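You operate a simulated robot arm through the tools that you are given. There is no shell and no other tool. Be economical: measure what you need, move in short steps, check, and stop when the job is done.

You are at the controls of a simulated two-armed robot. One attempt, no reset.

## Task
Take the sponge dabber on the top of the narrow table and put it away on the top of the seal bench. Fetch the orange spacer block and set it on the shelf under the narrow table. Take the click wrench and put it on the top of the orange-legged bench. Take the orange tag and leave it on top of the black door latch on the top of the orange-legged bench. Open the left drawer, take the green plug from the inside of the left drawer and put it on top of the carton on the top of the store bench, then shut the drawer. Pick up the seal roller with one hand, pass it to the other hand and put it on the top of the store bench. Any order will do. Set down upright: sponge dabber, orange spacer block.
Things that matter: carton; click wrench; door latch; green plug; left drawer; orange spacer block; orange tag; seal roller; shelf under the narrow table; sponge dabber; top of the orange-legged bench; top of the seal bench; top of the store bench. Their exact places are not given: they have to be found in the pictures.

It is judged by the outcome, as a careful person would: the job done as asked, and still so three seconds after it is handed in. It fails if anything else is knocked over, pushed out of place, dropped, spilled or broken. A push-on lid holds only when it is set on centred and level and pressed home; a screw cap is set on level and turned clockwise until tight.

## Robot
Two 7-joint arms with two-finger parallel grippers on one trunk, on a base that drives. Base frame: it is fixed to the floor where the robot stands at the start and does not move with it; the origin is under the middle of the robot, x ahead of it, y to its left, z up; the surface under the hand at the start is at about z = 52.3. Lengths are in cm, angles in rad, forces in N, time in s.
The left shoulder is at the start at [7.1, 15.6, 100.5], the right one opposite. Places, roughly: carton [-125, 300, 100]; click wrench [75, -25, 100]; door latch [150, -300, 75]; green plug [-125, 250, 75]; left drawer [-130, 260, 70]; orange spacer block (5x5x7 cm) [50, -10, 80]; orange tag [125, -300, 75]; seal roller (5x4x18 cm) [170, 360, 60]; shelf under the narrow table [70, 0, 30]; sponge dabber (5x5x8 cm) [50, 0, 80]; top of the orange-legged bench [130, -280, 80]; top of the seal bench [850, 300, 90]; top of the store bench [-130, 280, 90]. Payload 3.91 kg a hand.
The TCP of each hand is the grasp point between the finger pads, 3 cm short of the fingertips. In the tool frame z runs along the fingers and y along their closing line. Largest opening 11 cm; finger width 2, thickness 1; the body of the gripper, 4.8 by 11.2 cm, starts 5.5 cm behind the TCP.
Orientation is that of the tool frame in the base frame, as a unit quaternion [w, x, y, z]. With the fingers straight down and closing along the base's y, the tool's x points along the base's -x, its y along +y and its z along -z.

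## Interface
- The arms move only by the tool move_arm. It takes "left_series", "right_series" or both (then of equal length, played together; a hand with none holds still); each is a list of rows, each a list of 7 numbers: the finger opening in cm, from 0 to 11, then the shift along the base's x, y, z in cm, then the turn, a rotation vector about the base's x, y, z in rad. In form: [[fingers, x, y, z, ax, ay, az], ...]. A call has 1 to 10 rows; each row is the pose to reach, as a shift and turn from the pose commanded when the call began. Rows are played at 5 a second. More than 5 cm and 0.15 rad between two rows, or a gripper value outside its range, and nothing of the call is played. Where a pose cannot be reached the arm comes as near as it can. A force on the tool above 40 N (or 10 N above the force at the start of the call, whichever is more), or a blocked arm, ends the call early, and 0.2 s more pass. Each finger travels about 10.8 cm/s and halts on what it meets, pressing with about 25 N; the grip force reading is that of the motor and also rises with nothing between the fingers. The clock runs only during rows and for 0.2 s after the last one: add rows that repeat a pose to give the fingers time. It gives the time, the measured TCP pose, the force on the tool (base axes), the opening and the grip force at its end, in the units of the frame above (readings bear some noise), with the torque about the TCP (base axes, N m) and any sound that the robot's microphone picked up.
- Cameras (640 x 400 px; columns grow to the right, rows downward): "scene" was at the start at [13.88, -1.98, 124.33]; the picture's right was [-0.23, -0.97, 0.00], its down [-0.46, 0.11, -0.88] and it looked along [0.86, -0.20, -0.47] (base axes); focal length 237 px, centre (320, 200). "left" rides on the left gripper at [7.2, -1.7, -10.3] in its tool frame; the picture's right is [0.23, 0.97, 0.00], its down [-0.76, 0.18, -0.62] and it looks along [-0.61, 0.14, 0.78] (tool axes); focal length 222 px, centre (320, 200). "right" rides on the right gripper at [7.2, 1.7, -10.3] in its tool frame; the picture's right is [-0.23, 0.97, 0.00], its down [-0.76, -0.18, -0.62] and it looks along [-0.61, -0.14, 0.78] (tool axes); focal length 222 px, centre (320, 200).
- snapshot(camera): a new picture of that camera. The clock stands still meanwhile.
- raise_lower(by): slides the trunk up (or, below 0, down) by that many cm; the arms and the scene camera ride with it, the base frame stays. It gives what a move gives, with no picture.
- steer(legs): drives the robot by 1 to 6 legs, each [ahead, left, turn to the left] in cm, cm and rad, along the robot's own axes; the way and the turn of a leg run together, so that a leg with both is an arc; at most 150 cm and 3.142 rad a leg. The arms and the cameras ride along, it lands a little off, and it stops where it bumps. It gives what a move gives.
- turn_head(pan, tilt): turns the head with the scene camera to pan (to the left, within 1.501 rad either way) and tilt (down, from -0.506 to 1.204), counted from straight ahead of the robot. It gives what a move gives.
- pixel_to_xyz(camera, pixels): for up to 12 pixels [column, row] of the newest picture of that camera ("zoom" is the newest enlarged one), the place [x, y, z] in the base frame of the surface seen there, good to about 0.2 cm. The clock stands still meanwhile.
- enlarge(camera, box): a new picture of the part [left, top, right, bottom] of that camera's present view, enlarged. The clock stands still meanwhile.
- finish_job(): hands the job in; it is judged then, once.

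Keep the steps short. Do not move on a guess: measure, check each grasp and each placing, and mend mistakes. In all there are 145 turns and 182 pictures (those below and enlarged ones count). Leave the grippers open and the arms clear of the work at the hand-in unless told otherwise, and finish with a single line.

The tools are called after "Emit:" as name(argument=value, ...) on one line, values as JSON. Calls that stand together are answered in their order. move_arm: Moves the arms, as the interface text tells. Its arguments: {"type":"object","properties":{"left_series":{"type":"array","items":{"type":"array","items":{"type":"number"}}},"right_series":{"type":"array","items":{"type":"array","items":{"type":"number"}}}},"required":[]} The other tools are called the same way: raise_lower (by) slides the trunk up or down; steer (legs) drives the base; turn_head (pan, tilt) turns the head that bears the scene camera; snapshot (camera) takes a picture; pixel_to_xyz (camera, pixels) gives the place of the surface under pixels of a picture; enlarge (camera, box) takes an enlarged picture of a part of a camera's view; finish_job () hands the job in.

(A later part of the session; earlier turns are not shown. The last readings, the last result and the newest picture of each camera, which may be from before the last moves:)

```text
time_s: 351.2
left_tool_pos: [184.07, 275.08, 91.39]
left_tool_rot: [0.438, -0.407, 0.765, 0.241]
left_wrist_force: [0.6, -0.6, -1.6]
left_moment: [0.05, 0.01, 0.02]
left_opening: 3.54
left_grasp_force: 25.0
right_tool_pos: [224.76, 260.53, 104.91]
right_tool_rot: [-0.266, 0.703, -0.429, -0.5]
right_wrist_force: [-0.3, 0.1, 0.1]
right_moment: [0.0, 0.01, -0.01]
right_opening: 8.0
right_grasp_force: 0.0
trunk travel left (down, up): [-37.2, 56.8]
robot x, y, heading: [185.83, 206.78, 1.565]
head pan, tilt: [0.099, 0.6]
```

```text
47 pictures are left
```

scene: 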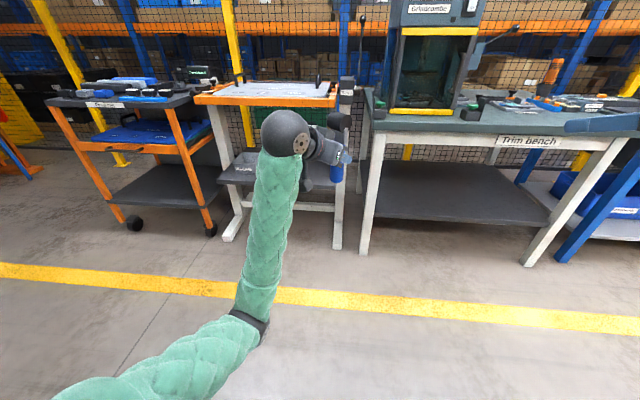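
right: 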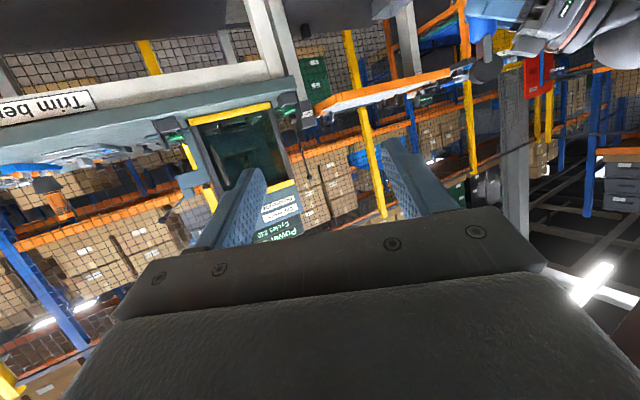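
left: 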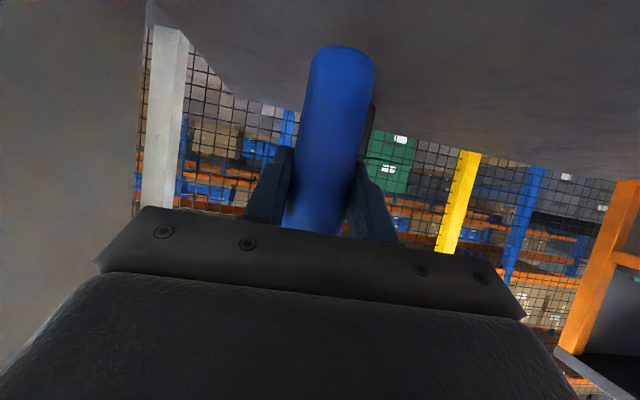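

Emit:
enlarge(camera="scene", box=[295, 95, 375, 215])

Emit:
pixel_to_xyz(camera="scene", pixels=[[333, 120], [340, 118], [347, 120], [340, 127], [333, 132], [345, 132], [338, 145], [338, 180]])

```text
3.33 times, centred on (335, 155) of scene
```

zoom: 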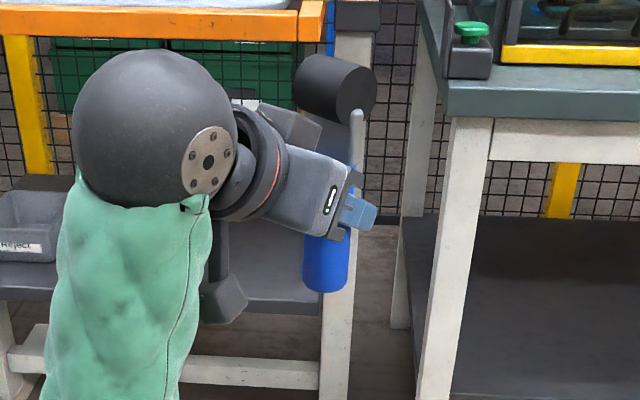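

```text
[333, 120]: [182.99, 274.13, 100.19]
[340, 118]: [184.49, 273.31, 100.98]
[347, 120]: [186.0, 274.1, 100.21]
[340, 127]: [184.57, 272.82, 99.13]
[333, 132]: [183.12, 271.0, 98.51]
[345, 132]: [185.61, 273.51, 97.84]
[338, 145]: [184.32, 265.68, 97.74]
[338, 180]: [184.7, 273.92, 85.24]
```

Head is a 4×5 cm cylinder with its axis along (0.84,-0.55), centre ≈(184.5,274.8,99.6). I'll yaw the right hand to point along that axis and go to a pre-grasp 12 cm away.

Emit:
move_arm(right_series=[[8, -2, 0, 0, 0, 0, 0.115], [8, -5, 0.5, 0, 0, 0, 0.23], [8, -9, 1.5, 0, 0, 0, 0.345], [8, -13.5, 3, 0, 0, 0, 0.458], [8, -18, 4.5, -0.3, 0, 0, 0.458], [8, -22.5, 6, -0.6, 0, 0, 0.458], [8, -27, 7.2, -0.9, 0, 0, 0.458], [8, -30.9, 8.2, -1, 0, 0, 0.458], [8, -30.9, 8.2, -1, 0, 0, 0.458]])

Emit:
snapshot(camera="scene")

Emit:
snapshot(camera="right")

```text
time_s: 353.2
left_tool_pos: [183.88, 275.09, 91.32]
left_tool_rot: [0.437, -0.409, 0.764, 0.241]
left_wrist_force: [0.8, 1.0, -2.5]
left_moment: [0.0, -0.01, 0.0]
left_opening: 3.55
left_grasp_force: 25.1
right_tool_pos: [193.73, 268.84, 103.69]
right_tool_rot: [-0.146, 0.782, -0.259, -0.547]
right_wrist_force: [0.0, 0.2, -0.1]
right_moment: [0.01, 0.01, -0.02]
right_opening: 8.0
right_grasp_force: 0.1
trunk travel left (down, up): [-37.2, 56.8]
robot x, y, heading: [186.27, 206.59, 1.57]
head pan, tilt: [0.099, 0.6]
```

```text
45 pictures are left
```

scene: 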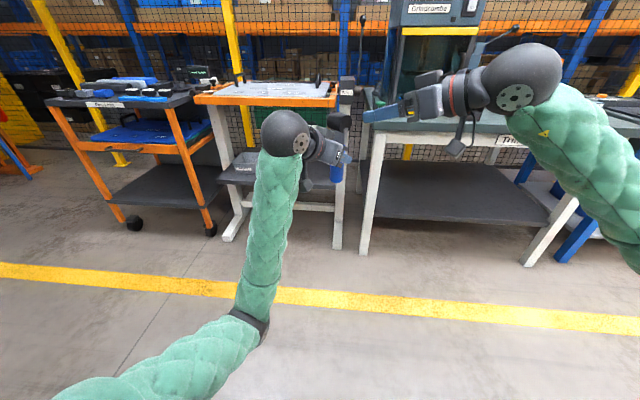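

```text
44 pictures are left
```

right: 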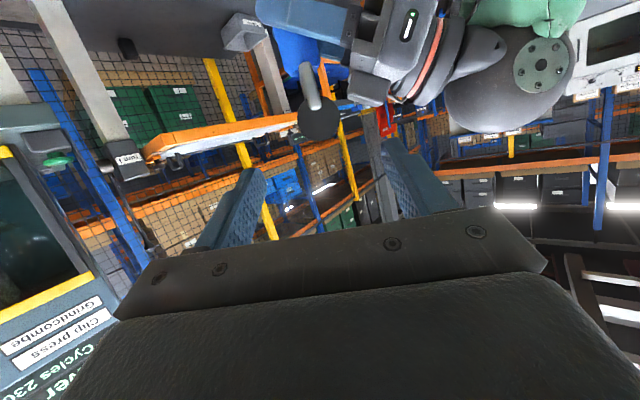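

Emit:
pixel_to_xyz(camera="right", pixels=[[318, 125], [302, 120], [334, 118], [318, 138], [312, 85], [320, 50], [255, 190], [395, 155]])

```text
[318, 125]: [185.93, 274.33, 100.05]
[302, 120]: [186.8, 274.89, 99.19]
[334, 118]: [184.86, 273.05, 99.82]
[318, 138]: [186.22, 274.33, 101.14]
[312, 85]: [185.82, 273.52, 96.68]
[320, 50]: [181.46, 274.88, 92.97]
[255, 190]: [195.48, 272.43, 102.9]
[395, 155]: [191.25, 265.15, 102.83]
```

Aligned with the roller's end. Advance 11.8 cm along the hand and check before closing.

Emit:
move_arm(right_series=[[8, -2.4, 1.6, -1.2, 0, 0, 0], [8, -4.8, 3.2, -2.3, 0, 0, 0], [8, -7.2, 4.8, -3.5, 0, 0, 0], [8, -9.1, 6.1, -4.4, 0, 0, 0], [8, -9.1, 6.1, -4.4, 0, 0, 0]])

Emit:
snapshot(camera="right")

Emit:
enlarge(camera="scene", box=[280, 70, 440, 200])

```text
time_s: 354.0
left_tool_pos: [183.34, 275.52, 91.15]
left_tool_rot: [0.435, -0.415, 0.762, 0.241]
left_wrist_force: [-7.6, 1.8, -2.8]
left_moment: [-0.24, -0.59, -0.42]
left_opening: 3.54
left_grasp_force: 25.1
right_tool_pos: [187.08, 273.3, 100.64]
right_tool_rot: [-0.148, 0.782, -0.258, -0.548]
right_wrist_force: [8.5, -1.9, 1.3]
right_moment: [-0.03, -0.1, 0.35]
right_opening: 7.9
right_grasp_force: 0.1
trunk travel left (down, up): [-37.2, 56.8]
robot x, y, heading: [186.11, 206.48, 1.566]
head pan, tilt: [0.099, 0.6]
stopped in row 4 (left hand): the force on the tool passed its limit at 74 N (the readings are from after the stop); the commanded pose is now the measured one
```

```text
43 pictures are left
```

right: 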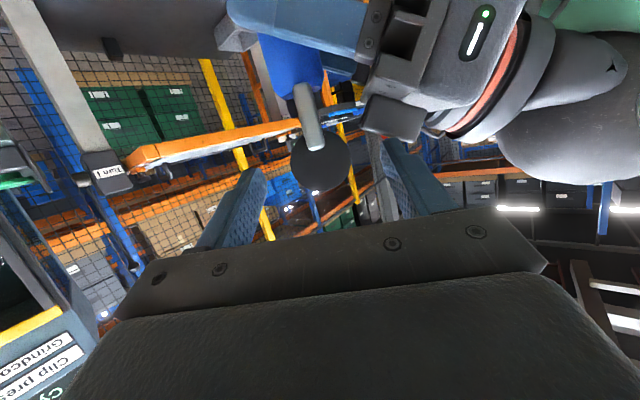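

```text
3.08 times, centred on (360, 135) of scene
```

zoom: 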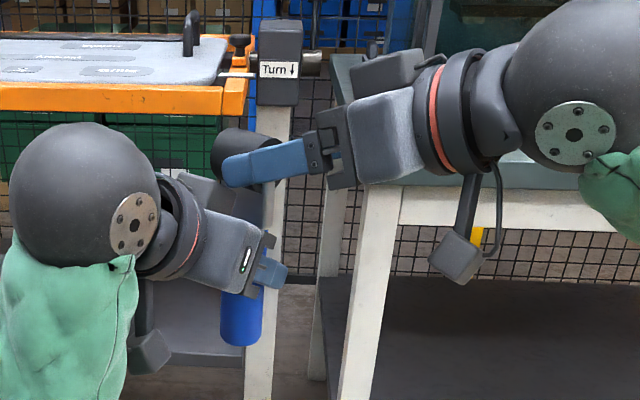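

The right hand's near finger touched a protrusion on top of the left hand. Back off 6 cm and measure it.

Emit:
pixel_to_xyz(camera="right", pixels=[[400, 115], [372, 125], [410, 100], [425, 120], [320, 170], [345, 150], [300, 150], [395, 170], [255, 190], [308, 110]])

Emit:
move_arm(right_series=[[8, 2.4, -1.6, 1.2, 0, 0, 0], [8, 4.8, -3.2, 2.3, 0, 0, 0], [8, 6, -4, 3, 0, 0, 0]])

Emit:
snapshot(camera="left")

```text
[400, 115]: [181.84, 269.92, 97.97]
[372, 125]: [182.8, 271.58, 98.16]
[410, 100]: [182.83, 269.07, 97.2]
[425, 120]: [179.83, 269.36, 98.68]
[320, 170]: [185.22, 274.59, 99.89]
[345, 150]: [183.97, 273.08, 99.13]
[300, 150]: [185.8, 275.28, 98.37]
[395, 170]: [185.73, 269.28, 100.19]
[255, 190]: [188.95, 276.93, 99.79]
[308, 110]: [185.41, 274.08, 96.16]
```

```text
time_s: 354.8
left_tool_pos: [183.41, 275.47, 91.38]
left_tool_rot: [0.436, -0.415, 0.762, 0.241]
left_wrist_force: [-0.5, 0.9, -2.8]
left_moment: [0.01, 0.03, 0.02]
left_opening: 3.54
left_grasp_force: 25.0
right_tool_pos: [193.2, 269.36, 103.46]
right_tool_rot: [-0.147, 0.782, -0.257, -0.549]
right_wrist_force: [0.9, -0.8, 0.5]
right_moment: [0.02, 0.01, -0.01]
right_opening: 8.0
right_grasp_force: 0.0
trunk travel left (down, up): [-37.2, 56.8]
robot x, y, heading: [186.34, 206.4, 1.573]
head pan, tilt: [0.099, 0.6]
```

```text
41 pictures are left
```

left: 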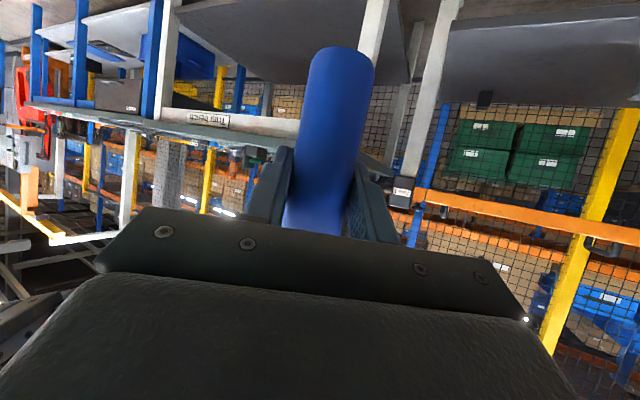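

The left hand's top is at z≈98.5. I'll level the right hand (pitch 0), narrow to 6 cm and come in at z≈100.4, just above it, aiming at the cylinder's mid-height (99.4).

Emit:
move_arm(right_series=[[7, -0.3, 0.05, -1, 0.066, 0.1, 0], [6, -0.6, 0.1, -2, 0.131, 0.2, 0], [6, -0.9, 0.15, -3, 0.197, 0.301, 0], [6, -0.9, 0.15, -3, 0.197, 0.301, 0]])

Emit:
snapshot(camera="right")

Emit:
pixel_to_xyz(camera="right", pixels=[[320, 130], [320, 150], [320, 110], [260, 185], [385, 165], [300, 120], [340, 120], [380, 110]])

```text
time_s: 355.8
left_tool_pos: [183.49, 275.36, 91.1]
left_tool_rot: [0.436, -0.414, 0.762, 0.241]
left_wrist_force: [-0.3, -0.5, -3.1]
left_moment: [-0.01, 0.02, -0.01]
left_opening: 3.56
left_grasp_force: 25.0
right_tool_pos: [192.28, 269.36, 100.53]
right_tool_rot: [0.183, -0.672, 0.221, 0.682]
right_wrist_force: [0.2, 0.2, -0.3]
right_moment: [-0.03, 0.03, 0.04]
right_opening: 5.98
right_grasp_force: 0.0
trunk travel left (down, up): [-37.2, 56.8]
robot x, y, heading: [186.01, 206.28, 1.565]
head pan, tilt: [0.099, 0.6]
```

```text
40 pictures are left
```

right: 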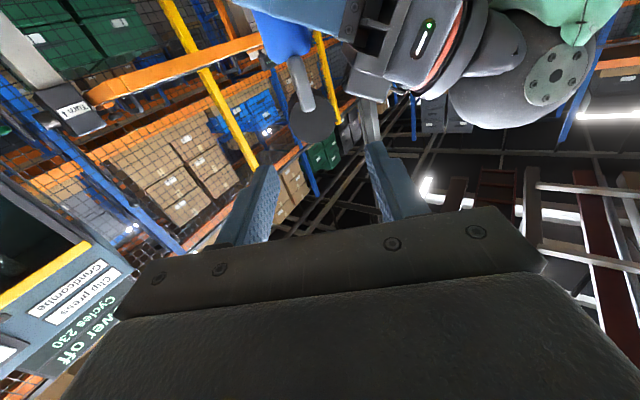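

```text
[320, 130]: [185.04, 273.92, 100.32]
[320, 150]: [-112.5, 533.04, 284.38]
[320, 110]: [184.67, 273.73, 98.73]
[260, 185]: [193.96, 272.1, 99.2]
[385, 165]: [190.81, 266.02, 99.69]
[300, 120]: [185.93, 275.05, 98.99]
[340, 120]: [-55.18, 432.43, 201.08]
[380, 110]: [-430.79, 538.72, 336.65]
```

Advance 10 cm level, slightly shifted, then check force.

Emit:
move_arm(right_series=[[6, -2.4, 1.8, 0, 0, 0, 0], [6, -4.6, 3.3, 0, 0, 0, 0], [6, -6.6, 4.7, -0.1, 0, 0, 0], [6, -8.28, 5.8, -0.15, 0, 0, 0], [6, -8.28, 5.8, -0.15, 0, 0, 0]])

Emit:
snapshot(camera="right")

```text
time_s: 357.0
left_tool_pos: [183.44, 275.5, 91.23]
left_tool_rot: [0.435, -0.415, 0.762, 0.241]
left_wrist_force: [1.1, 0.1, -2.7]
left_moment: [0.01, -0.01, -0.02]
left_opening: 3.52
left_grasp_force: 25.2
right_tool_pos: [184.08, 275.07, 100.33]
right_tool_rot: [0.183, -0.673, 0.221, 0.682]
right_wrist_force: [-0.3, -0.2, 0.9]
right_moment: [-0.01, -0.02, 0.02]
right_opening: 6.0
right_grasp_force: 0.0
trunk travel left (down, up): [-37.2, 56.8]
robot x, y, heading: [185.89, 206.14, 1.567]
head pan, tilt: [0.099, 0.6]
```

```text
39 pictures are left
```

right: 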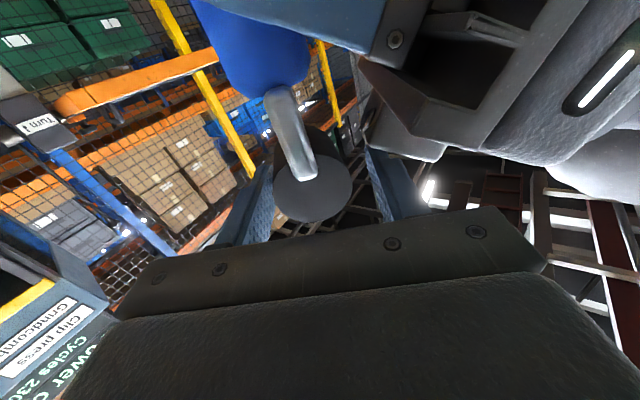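

No contact; the cylinder is between the right fingers. Close the right hand.

Emit:
move_arm(right_series=[[5, 0, 0, 0, 0, 0, 0], [4, 0, 0, 0, 0, 0, 0], [3, 0, 0, 0, 0, 0, 0], [2.5, 0, 0, 0, 0, 0, 0], [2.5, 0, 0, 0, 0, 0, 0]])

```text
time_s: 358.2
left_tool_pos: [183.52, 275.43, 91.14]
left_tool_rot: [0.435, -0.415, 0.762, 0.24]
left_wrist_force: [2.6, 3.8, -3.1]
left_moment: [-0.03, 0.3, -0.12]
left_opening: 3.58
left_grasp_force: 25.4
right_tool_pos: [183.98, 275.04, 100.36]
right_tool_rot: [0.183, -0.672, 0.222, 0.682]
right_wrist_force: [-2.8, -1.9, 1.8]
right_moment: [-0.19, -0.01, 0.14]
right_opening: 3.91
right_grasp_force: 25.3
trunk travel left (down, up): [-37.2, 56.8]
robot x, y, heading: [186.0, 206.25, 1.572]
head pan, tilt: [0.099, 0.6]
```

Right grip holds 3.9 cm. Open the left hand and withdraw it horizontally backward.

Emit:
move_arm(left_series=[[4.2, 0, 0, 0, 0, 0, 0], [5.5, 0, 0, 0, 0, 0, 0], [7, 0, 0, 0, 0, 0, 0], [7.5, 0, 0, 0, 0, 0, 0]])

Emit:
move_arm(left_series=[[7.5, -1.1, -1.7, 0, 0, 0, 0], [7.5, -2.7, -4.2, 0, 0, 0, 0], [7.5, -4.9, -7.5, 0, 0, 0, 0], [7.5, -8, -10, 0, 0, 0, 0], [7.5, -12, -12, 0, 0, 0, 0], [7.5, -16, -13, 0, 0, 0, 0]])

Emit:
snapshot(camera="scene")

Emit:
snapshot(camera="right")

```text
time_s: 359.2
left_tool_pos: [183.48, 275.43, 91.24]
left_tool_rot: [0.435, -0.415, 0.762, 0.241]
left_wrist_force: [-0.4, 0.0, -0.6]
left_moment: [-0.01, -0.03, -0.02]
left_opening: 7.5
left_grasp_force: 0.1
right_tool_pos: [184.05, 275.17, 100.28]
right_tool_rot: [0.183, -0.673, 0.221, 0.682]
right_wrist_force: [0.3, 1.0, -0.5]
right_moment: [-0.03, -0.01, -0.02]
right_opening: 3.88
right_grasp_force: 25.0
trunk travel left (down, up): [-37.2, 56.8]
robot x, y, heading: [186.07, 206.43, 1.571]
head pan, tilt: [0.099, 0.6]
```

```text
time_s: 360.6
left_tool_pos: [167.34, 265.73, 92.09]
left_tool_rot: [0.436, -0.413, 0.764, 0.238]
left_wrist_force: [0.2, -0.1, 0.2]
left_moment: [-0.01, -0.03, 0.02]
left_opening: 7.49
left_grasp_force: 0.0
left hand out of reach, approached as far as the arm can: row 4, 5, 6
right_tool_pos: [184.04, 275.13, 100.44]
right_tool_rot: [0.182, -0.673, 0.221, 0.682]
right_wrist_force: [0.4, -0.7, 0.1]
right_moment: [-0.02, 0.03, 0.01]
right_opening: 3.88
right_grasp_force: 25.4
trunk travel left (down, up): [-37.2, 56.8]
robot x, y, heading: [185.85, 206.31, 1.566]
head pan, tilt: [0.099, 0.6]
```

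```text
38 pictures are left
```

scene: 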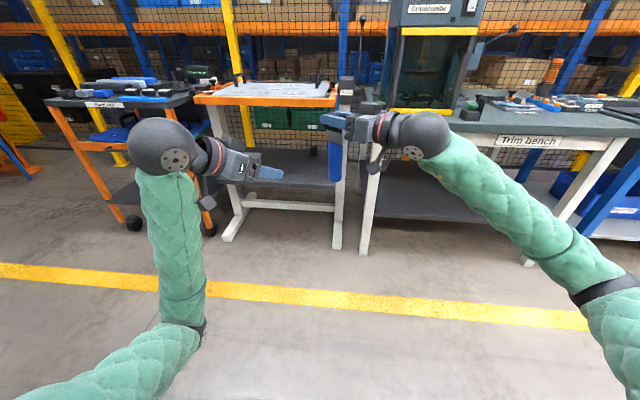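

```text
37 pictures are left
```

right: 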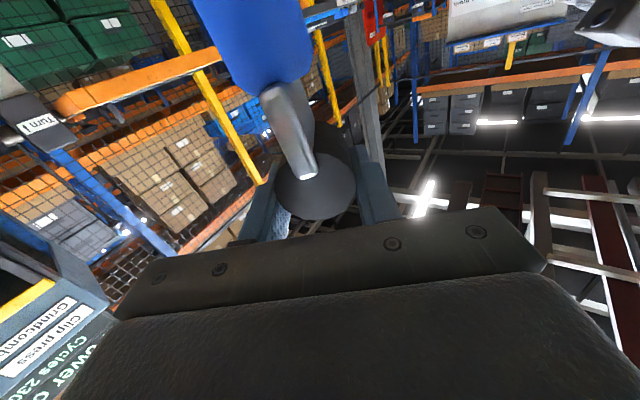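

Handover done; the roller hangs vertically in the right hand. Turn to face -x and drive toward the store bench.

Emit:
steer(legs=[[0, 0, 1.57], [110, 0, 0]])

Emit:
turn_head(pan=-0.2, tilt=0.4)

Emit:
snapshot(camera="scene")

Emit:
pixel_to_xyz(camera="scene", pixels=[[250, 230], [330, 160], [400, 170], [180, 190], [300, 260], [360, 240]])

```text
time_s: 370.1
left_tool_pos: [18.05, 181.26, 92.12]
left_tool_rot: [-0.128, 0.837, -0.228, -0.48]
left_wrist_force: [0.0, 0.9, -0.1]
left_moment: [-0.03, 0.0, 0.01]
left_opening: 7.48
left_grasp_force: 0.1
right_tool_pos: [7.93, 197.58, 100.25]
right_tool_rot: [0.366, 0.625, 0.333, -0.604]
right_wrist_force: [1.0, 0.0, -0.1]
right_moment: [0.01, 0.04, -0.01]
right_opening: 3.91
right_grasp_force: 25.0
trunk travel left (down, up): [-37.2, 56.8]
robot x, y, heading: [76.31, 202.7, -3.099]
head pan, tilt: [0.099, 0.6]
```

```text
time_s: 370.9
left_tool_pos: [18.08, 181.31, 91.93]
left_tool_rot: [-0.127, 0.838, -0.227, -0.48]
left_wrist_force: [-0.1, -0.1, 0.0]
left_moment: [0.01, 0.02, 0.03]
left_opening: 7.5
left_grasp_force: 0.0
right_tool_pos: [7.99, 197.67, 100.36]
right_tool_rot: [0.366, 0.625, 0.334, -0.604]
right_wrist_force: [-0.2, 0.3, 0.2]
right_moment: [0.02, 0.0, -0.01]
right_opening: 3.89
right_grasp_force: 24.7
trunk travel left (down, up): [-37.2, 56.8]
robot x, y, heading: [76.01, 202.54, -3.102]
head pan, tilt: [-0.201, 0.4]
```

```text
36 pictures are left
```

scene: 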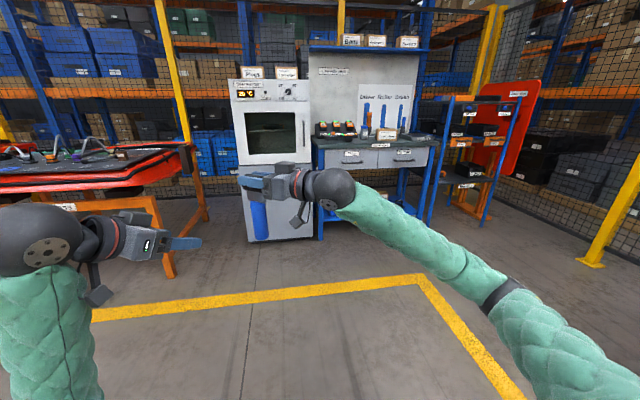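

```text
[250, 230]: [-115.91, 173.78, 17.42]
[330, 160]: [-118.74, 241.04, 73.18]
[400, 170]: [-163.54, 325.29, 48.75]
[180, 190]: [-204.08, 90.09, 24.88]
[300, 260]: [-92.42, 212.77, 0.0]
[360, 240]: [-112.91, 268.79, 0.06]
```

Store bench front is x≈-119, y 238–320. Move right 70 and ahead 65, then look down at its top.

Emit:
steer(legs=[[0, -68, -0.04], [65, 0, 0]])

Emit:
raise_lower(by=18)

Emit:
turn_head(pan=0.0, tilt=0.5)

Emit:
snapshot(camera="scene")

Emit:
enlarge(camera="scene", box=[200, 80, 440, 230])

```text
time_s: 377.9
left_tool_pos: [-50.51, 252.54, 92.06]
left_tool_rot: [-0.138, 0.832, -0.245, -0.478]
left_wrist_force: [-0.2, 0.3, -0.9]
left_moment: [0.01, -0.02, -0.01]
left_opening: 7.49
left_grasp_force: 0.1
right_tool_pos: [-59.86, 269.16, 100.32]
right_tool_rot: [0.353, 0.632, 0.319, -0.611]
right_wrist_force: [-0.2, -0.4, 0.3]
right_moment: [0.0, -0.01, 0.01]
right_opening: 3.86
right_grasp_force: 24.7
trunk travel left (down, up): [-37.2, 56.8]
robot x, y, heading: [8.66, 271.18, -3.14]
head pan, tilt: [-0.201, 0.4]
```

```text
time_s: 379.9
left_tool_pos: [-50.5, 252.53, 109.94]
left_tool_rot: [-0.139, 0.832, -0.246, -0.477]
left_wrist_force: [-0.6, -0.1, -0.5]
left_moment: [0.01, 0.02, 0.0]
left_opening: 7.51
left_grasp_force: 0.0
right_tool_pos: [-59.84, 269.01, 118.29]
right_tool_rot: [0.353, 0.632, 0.32, -0.611]
right_wrist_force: [-0.3, -0.2, -2.5]
right_moment: [0.01, -0.01, 0.01]
right_opening: 3.9
right_grasp_force: 24.9
trunk travel left (down, up): [-55.2, 38.8]
robot x, y, heading: [9.08, 271.12, -3.142]
head pan, tilt: [-0.201, 0.4]
```

```text
time_s: 380.7
left_tool_pos: [-50.63, 252.36, 109.99]
left_tool_rot: [-0.137, 0.833, -0.245, -0.478]
left_wrist_force: [0.2, -0.9, 0.0]
left_moment: [0.01, -0.06, 0.02]
left_opening: 7.52
left_grasp_force: 0.1
right_tool_pos: [-59.78, 269.26, 118.35]
right_tool_rot: [0.354, 0.632, 0.32, -0.611]
right_wrist_force: [0.4, -0.3, -2.7]
right_moment: [-0.03, 0.0, 0.04]
right_opening: 3.87
right_grasp_force: 24.7
trunk travel left (down, up): [-55.2, 38.8]
robot x, y, heading: [8.79, 271.73, -3.141]
head pan, tilt: [0.0, 0.499]
```

```text
35 pictures are left
```

scene: 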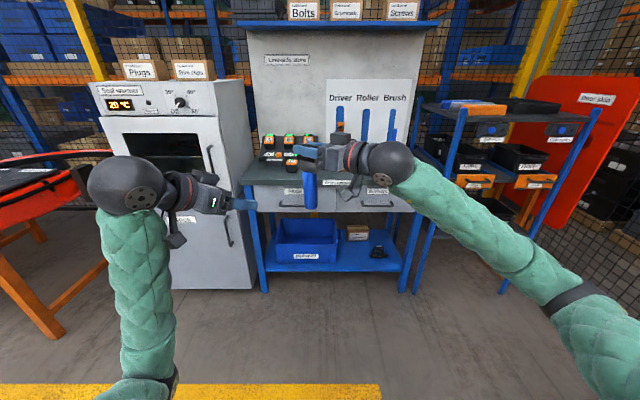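

```text
2.67 times, centred on (320, 155) of scene
```

zoom: 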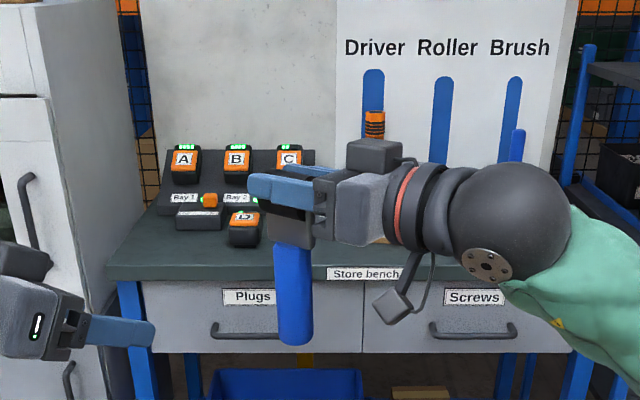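

Labels: "Store bench", left drawer "Plugs". Move the right hand aside (+y) to see the top.

Emit:
move_arm(right_series=[[2.5, 0, 4.5, 0, 0, 0, 0], [2.5, 0, 9, 0, 0, 0, 0], [2.5, 0, 13.5, 1, 0, 0, 0], [2.5, 0, 18, 2, 0, 0, 0], [2.5, 0, 22.5, 2, 0, 0, 0], [2.5, 0, 27, 2, 0, 0, 0]])

Emit:
enlarge(camera="scene", box=[230, 120, 430, 220])

Emit:
pixel_to_xyz(camera="zoom", pixels=[[230, 180], [300, 180], [350, 180], [350, 130], [400, 180], [450, 180], [500, 180], [320, 130], [60, 190], [380, 160], [160, 250], [430, 150]])

```text
time_s: 382.1
left_tool_pos: [-50.45, 252.27, 110.0]
left_tool_rot: [-0.139, 0.832, -0.246, -0.477]
left_wrist_force: [0.1, -0.9, -0.6]
left_moment: [0.04, -0.02, -0.05]
left_opening: 7.47
left_grasp_force: 0.0
right_tool_pos: [-60.72, 288.85, 120.84]
right_tool_rot: [0.344, 0.634, 0.308, -0.621]
right_wrist_force: [0.2, -0.6, -1.9]
right_moment: [0.02, -0.03, -0.05]
right_opening: 3.9
right_grasp_force: 24.5
right hand out of reach, approached as far as the arm can: row 5, 6
trunk travel left (down, up): [-55.2, 38.8]
robot x, y, heading: [8.62, 271.53, 3.145]
head pan, tilt: [0.0, 0.499]
```

```text
3.20 times, centred on (330, 170) of scene
```

zoom: 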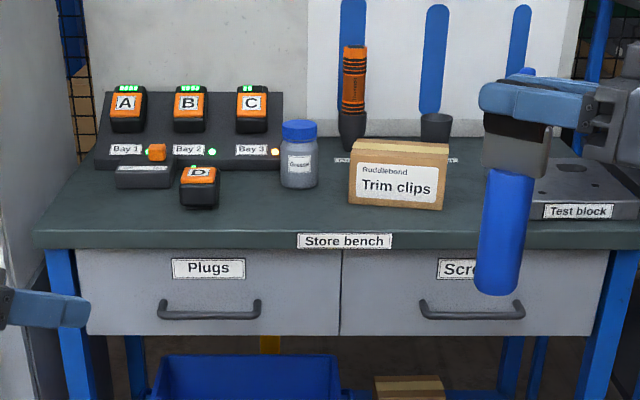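

```text
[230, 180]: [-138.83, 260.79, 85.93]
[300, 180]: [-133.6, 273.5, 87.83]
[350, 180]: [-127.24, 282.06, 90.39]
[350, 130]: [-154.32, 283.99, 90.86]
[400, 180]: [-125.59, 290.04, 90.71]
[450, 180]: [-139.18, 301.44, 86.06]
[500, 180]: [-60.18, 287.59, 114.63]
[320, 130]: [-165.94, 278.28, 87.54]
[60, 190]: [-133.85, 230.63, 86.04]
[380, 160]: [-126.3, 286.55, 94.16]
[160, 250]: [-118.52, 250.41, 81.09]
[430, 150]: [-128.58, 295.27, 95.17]
```

Carton "Trim clips" is at y 281–297, top z≈96. The spot right of it, about (-138,302.5), is free. Turn the right hand to point straight ahead.

Emit:
move_arm(right_series=[[2.5, 0, 0.5, 0, 0, 0, -0.14], [2.5, 0, 1, 0, 0, 0, -0.28], [2.5, 0, 1.5, 0, 0, 0, -0.42], [2.5, 0, 2, 0, 0, 0, -0.56], [2.5, 0, 2.5, 0, 0, 0, -0.7], [2.5, 0, 3, 0, 0, 0, -0.84], [2.5, 0, 3.5, 0, 0, 0, -0.97]])

Emit:
steer(legs=[[0, -14, 0]])

Emit:
snapshot(camera="scene")

Emit:
snapshot(camera="right")

```text
time_s: 383.7
left_tool_pos: [-50.59, 252.32, 109.98]
left_tool_rot: [-0.139, 0.832, -0.246, -0.477]
left_wrist_force: [-1.2, 0.0, -1.2]
left_moment: [0.0, -0.05, -0.01]
left_opening: 7.5
left_grasp_force: 0.0
right_tool_pos: [-60.7, 293.08, 121.39]
right_tool_rot: [0.05, 0.711, 0.017, -0.702]
right_wrist_force: [0.0, 0.5, 3.0]
right_moment: [0.02, -0.34, -0.02]
right_opening: 3.84
right_grasp_force: 25.3
right hand out of reach, approached as far as the arm can: row 7
trunk travel left (down, up): [-55.2, 38.8]
robot x, y, heading: [8.22, 271.43, -3.14]
head pan, tilt: [0.0, 0.499]
```

```text
time_s: 385.0
left_tool_pos: [-50.42, 266.61, 110.12]
left_tool_rot: [-0.137, 0.833, -0.245, -0.477]
left_wrist_force: [1.0, -0.1, 1.1]
left_moment: [-0.04, 0.01, 0.05]
left_opening: 7.52
left_grasp_force: 0.1
right_tool_pos: [-60.64, 307.16, 121.32]
right_tool_rot: [0.051, 0.71, 0.018, -0.702]
right_wrist_force: [-0.1, 0.6, -2.5]
right_moment: [-0.01, 0.02, 0.02]
right_opening: 3.86
right_grasp_force: 25.0
trunk travel left (down, up): [-55.2, 38.8]
robot x, y, heading: [8.36, 285.41, -3.137]
head pan, tilt: [0.0, 0.499]
```

```text
32 pictures are left
```

scene: 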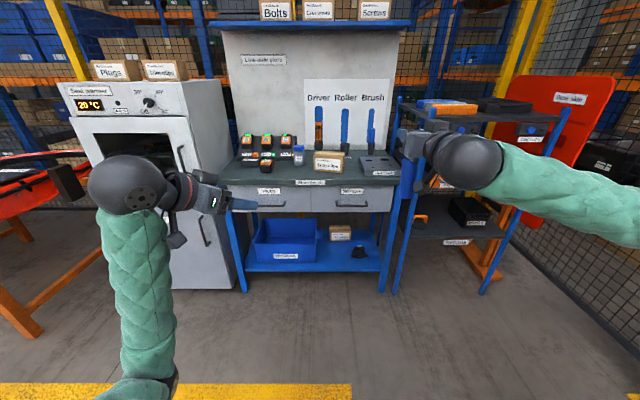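

```text
31 pictures are left
```

right: 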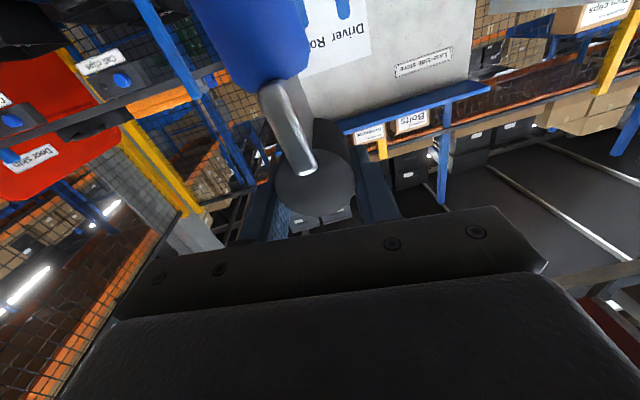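

Emit:
enlarge(camera="scene", box=[225, 120, 415, 220])

Emit:
pixel_to_xyz(camera="zoom", pixels=[[425, 190], [440, 170], [415, 180], [460, 165], [470, 180], [430, 205], [300, 120], [400, 108], [350, 112], [305, 170], [400, 170], [445, 130]])

```text
3.37 times, centred on (320, 170) of scene
```

zoom: 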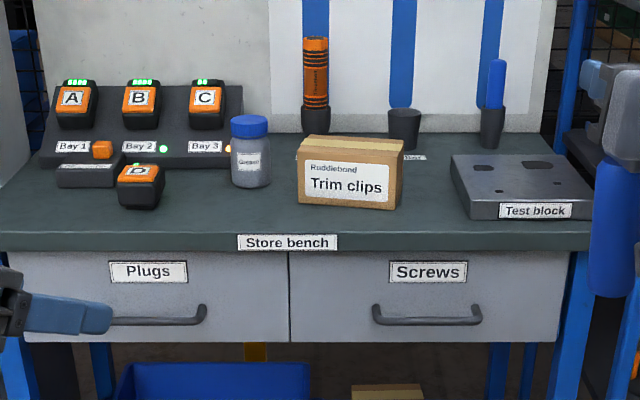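

```text
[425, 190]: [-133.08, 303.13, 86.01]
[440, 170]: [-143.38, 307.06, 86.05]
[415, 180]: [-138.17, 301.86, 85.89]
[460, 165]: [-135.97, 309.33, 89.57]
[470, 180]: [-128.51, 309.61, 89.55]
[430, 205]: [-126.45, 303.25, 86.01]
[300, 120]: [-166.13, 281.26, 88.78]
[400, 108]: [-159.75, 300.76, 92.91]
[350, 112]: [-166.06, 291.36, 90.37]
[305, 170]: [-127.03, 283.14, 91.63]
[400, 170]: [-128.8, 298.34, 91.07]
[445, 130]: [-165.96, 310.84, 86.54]
```

Gap between carton (≤299.5) and test block (≥307.5) centred at y 303.5. Drive ahead 62 and bring the roller over (-134,303.6).

Emit:
steer(legs=[[62, 0, 0]])

```text
time_s: 388.5
left_tool_pos: [-112.25, 266.97, 109.99]
left_tool_rot: [-0.139, 0.832, -0.248, -0.476]
left_wrist_force: [-0.8, 0.3, -1.0]
left_moment: [0.02, 0.02, -0.01]
left_opening: 7.51
left_grasp_force: 0.0
right_tool_pos: [-122.09, 307.79, 121.32]
right_tool_rot: [0.048, 0.711, 0.016, -0.702]
right_wrist_force: [-0.8, 0.2, -2.0]
right_moment: [-0.01, -0.07, 0.0]
right_opening: 3.9
right_grasp_force: 25.7
trunk travel left (down, up): [-55.2, 38.8]
robot x, y, heading: [-53.14, 285.29, 3.138]
head pan, tilt: [0.0, 0.499]
```

Emit:
move_arm(right_series=[[2.5, -3, -1.5, -1, 0, 0, 0], [2.5, -6, -3, -2, 0, 0, 0], [2.5, -9, -4.2, -4, 0, 0, 0], [2.5, -12, -4.2, -7, 0, 0, 0], [2.5, -12, -4.2, -11, 0, 0, 0], [2.5, -12, -4.2, -15, 0, 0, 0], [2.5, -12, -4.2, -15, 0, 0, 0]])

Emit:
turn_head(pan=-0.1, tilt=0.65)

Emit:
enlarge(camera="scene", box=[220, 80, 460, 230])

Emit:
pixel_to_xyz(camera="zoom", pixels=[[370, 200], [368, 215], [372, 230], [360, 225], [382, 225], [300, 150], [330, 150], [280, 160]])

```text
time_s: 390.1
left_tool_pos: [-112.15, 267.05, 110.12]
left_tool_rot: [-0.14, 0.831, -0.249, -0.477]
left_wrist_force: [-0.1, 0.8, 0.3]
left_moment: [-0.02, 0.01, 0.02]
left_opening: 7.53
left_grasp_force: 0.0
right_tool_pos: [-124.47, 310.67, 119.64]
right_tool_rot: [0.06, 0.714, 0.018, -0.697]
right_wrist_force: [-0.1, -0.7, -1.4]
right_moment: [0.01, -0.01, -0.02]
right_opening: 3.86
right_grasp_force: 25.5
right hand out of reach, approached as far as the arm can: row 1, 2, 3, 4, 5, 6, 7
trunk travel left (down, up): [-55.2, 38.8]
robot x, y, heading: [-53.05, 285.41, 3.138]
head pan, tilt: [0.0, 0.499]
```

```text
time_s: 390.8
left_tool_pos: [-112.19, 266.96, 109.98]
left_tool_rot: [-0.14, 0.831, -0.249, -0.478]
left_wrist_force: [-0.3, 0.6, 0.3]
left_moment: [0.0, 0.0, -0.01]
left_opening: 7.51
left_grasp_force: 0.0
right_tool_pos: [-124.67, 310.69, 119.5]
right_tool_rot: [0.061, 0.714, 0.019, -0.697]
right_wrist_force: [-0.4, 0.0, -2.5]
right_moment: [-0.04, -0.03, -0.01]
right_opening: 3.85
right_grasp_force: 25.7
trunk travel left (down, up): [-55.2, 38.8]
robot x, y, heading: [-52.89, 285.61, 3.137]
head pan, tilt: [-0.099, 0.649]
```

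```text
2.67 times, centred on (340, 155) of scene
```

zoom: 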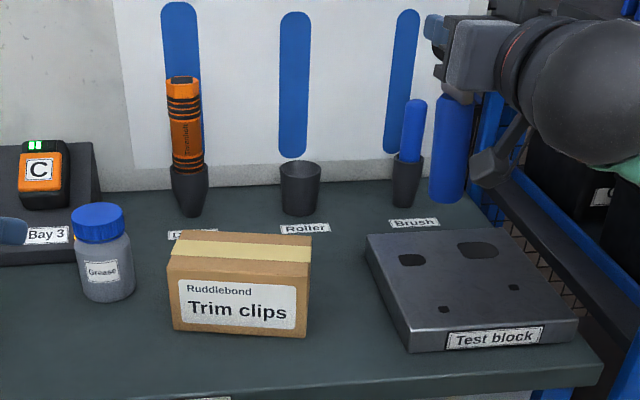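

```text
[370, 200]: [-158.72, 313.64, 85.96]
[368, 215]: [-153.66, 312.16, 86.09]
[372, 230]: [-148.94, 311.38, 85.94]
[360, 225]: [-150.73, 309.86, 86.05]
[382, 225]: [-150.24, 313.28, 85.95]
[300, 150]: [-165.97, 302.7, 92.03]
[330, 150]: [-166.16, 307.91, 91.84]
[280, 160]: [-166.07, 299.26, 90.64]
```

The arm is near a wrist limit with the hand pointing straight ahead. I'll yaw back 0.45 and shift toward the spot, then use the trunk to lower.

Emit:
move_arm(right_series=[[2.5, -1, -1, 0.5, 0, 0, 0.12], [2.5, -3, -2.5, 0.5, 0, 0, 0.24], [2.5, -5.5, -4, 0.5, 0, 0, 0.36], [2.5, -8, -5.8, 0.5, 0, 0, 0.45], [2.5, -9.5, -7, 0.5, 0, 0, 0.45], [2.5, -9.5, -7, 0.5, 0, 0, 0.45]])

```text
time_s: 392.2
left_tool_pos: [-112.24, 267.13, 110.08]
left_tool_rot: [-0.14, 0.831, -0.249, -0.477]
left_wrist_force: [0.3, 1.2, 0.4]
left_moment: [0.0, 0.01, 0.01]
left_opening: 7.51
left_grasp_force: 0.0
right_tool_pos: [-134.1, 303.53, 120.11]
right_tool_rot: [0.203, 0.689, 0.174, -0.674]
right_wrist_force: [0.5, 0.6, -2.2]
right_moment: [0.01, -0.02, 0.01]
right_opening: 3.87
right_grasp_force: 25.0
trunk travel left (down, up): [-55.2, 38.8]
robot x, y, heading: [-53.0, 285.6, 3.137]
head pan, tilt: [-0.099, 0.649]
```

On target. Lower the right hand 14 cm.

Emit:
move_arm(right_series=[[2.5, 0, 0, -4, 0, 0, 0], [2.5, 0, 0, -8, 0, 0, 0], [2.5, 0, 0, -12, 0, 0, 0], [2.5, 0, 0, -14, 0, 0, 0], [2.5, 0, 0, -14, 0, 0, 0]])

Emit:
enlarge(camera="scene", box=[260, 80, 460, 230])

```text
time_s: 393.4
left_tool_pos: [-112.29, 267.0, 110.0]
left_tool_rot: [-0.14, 0.831, -0.249, -0.476]
left_wrist_force: [-0.1, -0.7, -0.5]
left_moment: [-0.01, -0.01, 0.02]
left_opening: 7.5
left_grasp_force: 0.1
right_tool_pos: [-134.01, 303.36, 105.93]
right_tool_rot: [0.203, 0.689, 0.174, -0.674]
right_wrist_force: [-0.8, -0.4, -2.3]
right_moment: [0.0, 0.01, -0.03]
right_opening: 3.84
right_grasp_force: 24.6
trunk travel left (down, up): [-55.2, 38.8]
robot x, y, heading: [-53.18, 285.4, 3.13]
head pan, tilt: [-0.099, 0.649]
```

```text
2.67 times, centred on (360, 155) of scene
```

zoom: 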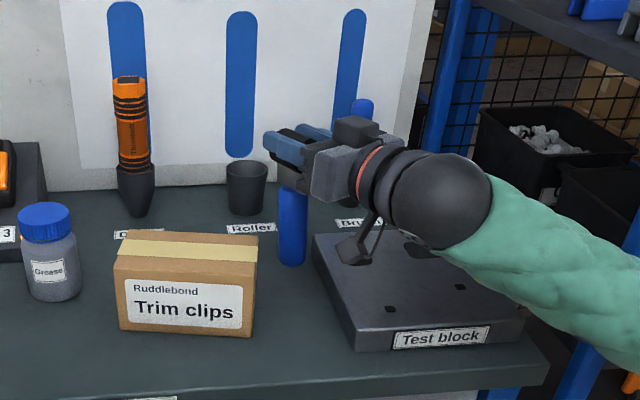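

Clear on all sides. Lower to contact.

Emit:
move_arm(right_series=[[2.5, 0, 0, -2, 0, 0, 0], [2.5, 0, 0, -3.1, 0, 0, 0], [2.5, 0, 0, -3.4, 0, 0, 0], [2.5, 0, 0, -3.6, 0, 0, 0], [2.5, 0, 0, -3.8, 0, 0, 0], [2.5, 0, 0, -4, 0, 0, 0]])

```text
time_s: 394.8
left_tool_pos: [-112.07, 267.04, 110.06]
left_tool_rot: [-0.139, 0.831, -0.248, -0.478]
left_wrist_force: [-0.3, 0.1, 0.4]
left_moment: [-0.03, -0.01, 0.01]
left_opening: 7.48
left_grasp_force: 0.2
right_tool_pos: [-134.0, 303.31, 102.31]
right_tool_rot: [0.204, 0.687, 0.175, -0.675]
right_wrist_force: [-0.7, -0.7, 22.0]
right_moment: [-0.26, 0.18, 0.04]
right_opening: 3.87
right_grasp_force: 24.4
trunk travel left (down, up): [-55.2, 38.8]
robot x, y, heading: [-53.05, 285.53, 3.139]
head pan, tilt: [-0.099, 0.649]
```

Contact. Ease up 0.3, open slowly, then back out along the hand.

Emit:
move_arm(right_series=[[2.5, 0, 0, 0.25, 0, 0, 0], [2.5, 0, 0, 0.25, 0, 0, 0], [4.1, 0, 0, 0.25, 0, 0, 0], [4.7, 0, 0, 0.25, 0, 0, 0], [5.5, 0, 0, 0.25, 0, 0, 0], [6.2, 0, 0, 0.25, 0, 0, 0], [6.2, 0, 0, 0.25, 0, 0, 0]])

Emit:
snapshot(camera="right")

```text
time_s: 396.4
left_tool_pos: [-112.37, 267.15, 110.14]
left_tool_rot: [-0.139, 0.831, -0.248, -0.478]
left_wrist_force: [-0.4, -0.5, 0.4]
left_moment: [0.02, 0.0, 0.05]
left_opening: 7.49
left_grasp_force: 0.2
right_tool_pos: [-134.19, 303.32, 102.31]
right_tool_rot: [0.204, 0.689, 0.175, -0.674]
right_wrist_force: [-0.2, -0.1, -0.3]
right_moment: [0.02, 0.02, -0.02]
right_opening: 6.18
right_grasp_force: 0.4
trunk travel left (down, up): [-55.2, 38.8]
robot x, y, heading: [-53.13, 285.26, 3.135]
head pan, tilt: [-0.099, 0.649]
```

```text
27 pictures are left
```

right: 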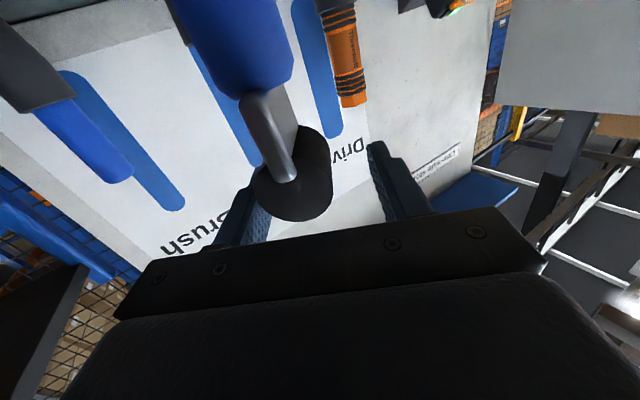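

The roller head sits close to the +y finger; check whether it is leaning. Open a little more and look again.

Emit:
move_arm(right_series=[[6.8, 0, 0, 0, 0, 0, 0], [7.4, 0, 0, 0, 0, 0, 0], [8, 0, 0, 0, 0, 0, 0]])

Emit:
snapshot(camera="right")

Emit:
enlarge(camera="scene", box=[290, 80, 430, 200])

```text
time_s: 397.2
left_tool_pos: [-112.19, 267.08, 110.07]
left_tool_rot: [-0.139, 0.831, -0.249, -0.477]
left_wrist_force: [-0.1, -0.5, 0.1]
left_moment: [0.01, -0.01, 0.01]
left_opening: 7.51
left_grasp_force: 0.1
right_tool_pos: [-134.05, 303.54, 102.29]
right_tool_rot: [0.202, 0.689, 0.174, -0.674]
right_wrist_force: [0.0, -0.2, -1.3]
right_moment: [0.0, 0.0, -0.01]
right_opening: 8.0
right_grasp_force: 0.0
trunk travel left (down, up): [-55.2, 38.8]
robot x, y, heading: [-52.71, 285.78, 3.136]
head pan, tilt: [-0.099, 0.649]
```

```text
26 pictures are left
```

right: 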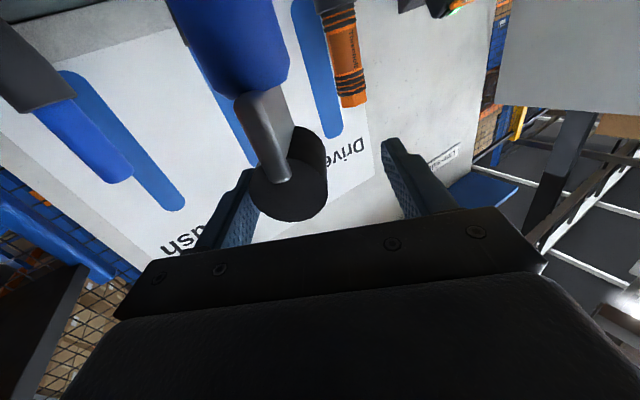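

```text
3.33 times, centred on (360, 140) of scene
```

zoom: 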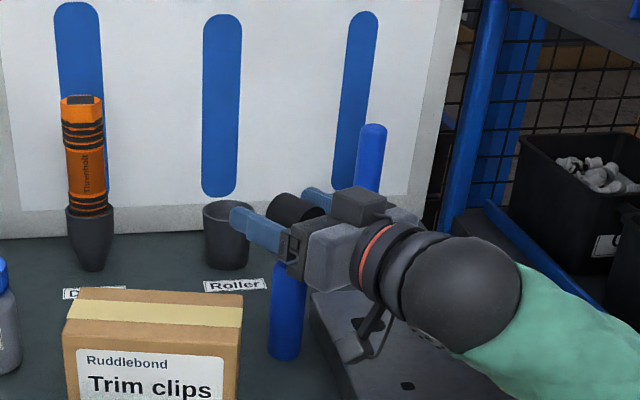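

The roller looks vertical, but near the +y finger. Shift the hand 0.8 cm away from it, then back out along the hand axis.

Emit:
move_arm(right_series=[[8, -0.4, 0.7, 0, 0, 0, 0], [8, -0.4, 0.7, 0, 0, 0, 0], [8, 1.3, 1.7, 0, 0, 0, 0], [8, 3.9, 3.3, 0, 0, 0, 0], [8, 7.3, 5.3, 0, 0, 0, 0], [8, 10.5, 7.2, 1, 0, 0, 0], [8, 12, 8, 5, 0, 0, 0], [8, 13, 8.5, 9, 0, 0, 0]])

Emit:
enlarge(camera="scene", box=[240, 80, 440, 230])

```text
time_s: 399.0
left_tool_pos: [-112.33, 266.91, 110.09]
left_tool_rot: [-0.14, 0.831, -0.248, -0.477]
left_wrist_force: [0.8, 0.0, -0.4]
left_moment: [-0.03, -0.01, -0.01]
left_opening: 7.47
left_grasp_force: 0.0
right_tool_pos: [-121.01, 311.97, 111.44]
right_tool_rot: [0.203, 0.689, 0.175, -0.674]
right_wrist_force: [-0.6, 0.0, -0.5]
right_moment: [-0.01, -0.01, 0.01]
right_opening: 7.98
right_grasp_force: 0.0
trunk travel left (down, up): [-55.2, 38.8]
robot x, y, heading: [-53.0, 285.33, 3.135]
head pan, tilt: [-0.099, 0.649]
```

```text
2.67 times, centred on (340, 155) of scene
```

zoom: 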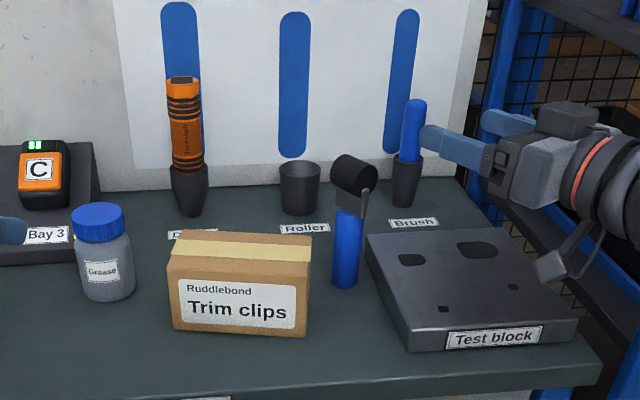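

The roller stands on the store bench. Now the drawer: back up 22, lower the trunk 28, and measure the "Plugs" handle.

Emit:
steer(legs=[[-22, 0, 0]])

Emit:
raise_lower(by=-28)

Emit:
turn_head(pan=0.25, tilt=0.5)

Emit:
snapshot(camera="scene")

```text
time_s: 400.6
left_tool_pos: [-90.34, 266.93, 110.21]
left_tool_rot: [-0.139, 0.831, -0.248, -0.477]
left_wrist_force: [0.1, 0.5, 0.8]
left_moment: [-0.03, -0.01, 0.01]
left_opening: 7.47
left_grasp_force: 0.0
right_tool_pos: [-99.18, 311.93, 111.5]
right_tool_rot: [0.204, 0.688, 0.175, -0.674]
right_wrist_force: [-0.3, -0.1, -0.2]
right_moment: [-0.01, -0.03, 0.0]
right_opening: 7.98
right_grasp_force: 0.0
trunk travel left (down, up): [-55.2, 38.8]
robot x, y, heading: [-31.3, 285.31, 3.137]
head pan, tilt: [-0.099, 0.649]
```

```text
time_s: 403.5
left_tool_pos: [-90.36, 266.91, 82.12]
left_tool_rot: [-0.139, 0.832, -0.249, -0.477]
left_wrist_force: [0.2, 0.8, 0.6]
left_moment: [0.01, 0.02, 0.01]
left_opening: 7.52
left_grasp_force: 0.0
right_tool_pos: [-99.21, 311.82, 83.35]
right_tool_rot: [0.204, 0.689, 0.174, -0.674]
right_wrist_force: [0.8, -0.2, 0.1]
right_moment: [0.02, -0.03, 0.0]
right_opening: 8.0
right_grasp_force: 0.0
trunk travel left (down, up): [-27.2, 66.8]
robot x, y, heading: [-30.83, 285.36, 3.135]
head pan, tilt: [-0.099, 0.649]
```

```text
time_s: 404.3
left_tool_pos: [-90.32, 266.94, 82.02]
left_tool_rot: [-0.139, 0.831, -0.248, -0.477]
left_wrist_force: [0.5, 0.2, 0.1]
left_moment: [0.03, 0.01, 0.02]
left_opening: 7.51
left_grasp_force: 0.0
right_tool_pos: [-99.27, 311.88, 83.36]
right_tool_rot: [0.203, 0.689, 0.173, -0.674]
right_wrist_force: [0.1, -0.1, -0.5]
right_moment: [0.02, -0.01, 0.0]
right_opening: 8.01
right_grasp_force: 0.0
trunk travel left (down, up): [-27.2, 66.8]
robot x, y, heading: [-31.21, 285.34, 3.135]
head pan, tilt: [0.25, 0.499]
```

```text
23 pictures are left
```

scene: 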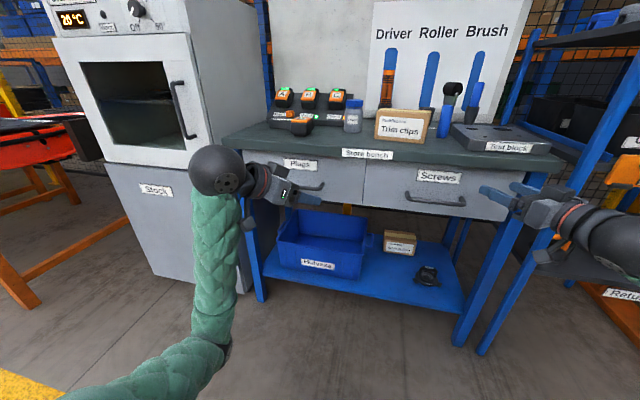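

Emit:
enlarge(camera="scene", box=[280, 150, 480, 220])

Emit:
pixel_to_xyz(camera="zoom", pixels=[[410, 200], [450, 205], [500, 209], [560, 213], [584, 200], [130, 155], [110, 161], [80, 160], [420, 170], [200, 170], [60, 165], [140, 148]])

```text
3.20 times, centred on (380, 185) of scene
```

zoom: 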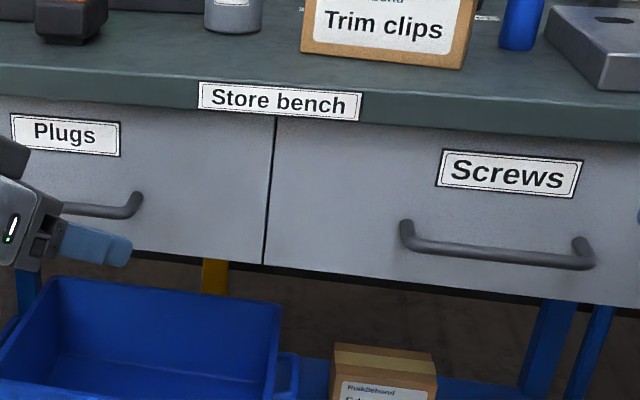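

```text
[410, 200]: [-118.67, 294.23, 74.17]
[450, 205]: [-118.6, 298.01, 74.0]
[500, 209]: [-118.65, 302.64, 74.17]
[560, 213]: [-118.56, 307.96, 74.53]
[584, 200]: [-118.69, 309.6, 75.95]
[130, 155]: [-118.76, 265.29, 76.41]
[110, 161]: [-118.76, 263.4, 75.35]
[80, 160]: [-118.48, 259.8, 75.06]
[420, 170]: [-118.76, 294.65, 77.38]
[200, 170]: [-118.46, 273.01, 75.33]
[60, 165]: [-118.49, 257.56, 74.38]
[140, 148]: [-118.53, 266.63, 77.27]
```

Emit:
pixel_to_xyz(camera="zoom", pixels=[[430, 243], [470, 250], [520, 258], [570, 263], [403, 228], [585, 245], [100, 211], [125, 212], [136, 197], [80, 209], [480, 242], [480, 256]])

```text
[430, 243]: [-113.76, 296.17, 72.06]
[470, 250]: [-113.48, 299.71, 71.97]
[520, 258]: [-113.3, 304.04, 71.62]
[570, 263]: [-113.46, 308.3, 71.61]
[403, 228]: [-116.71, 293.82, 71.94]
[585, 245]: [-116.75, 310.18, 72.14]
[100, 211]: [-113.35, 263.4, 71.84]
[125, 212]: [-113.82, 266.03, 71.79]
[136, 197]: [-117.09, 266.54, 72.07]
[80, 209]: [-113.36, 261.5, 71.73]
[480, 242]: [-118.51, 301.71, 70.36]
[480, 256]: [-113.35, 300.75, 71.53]
```

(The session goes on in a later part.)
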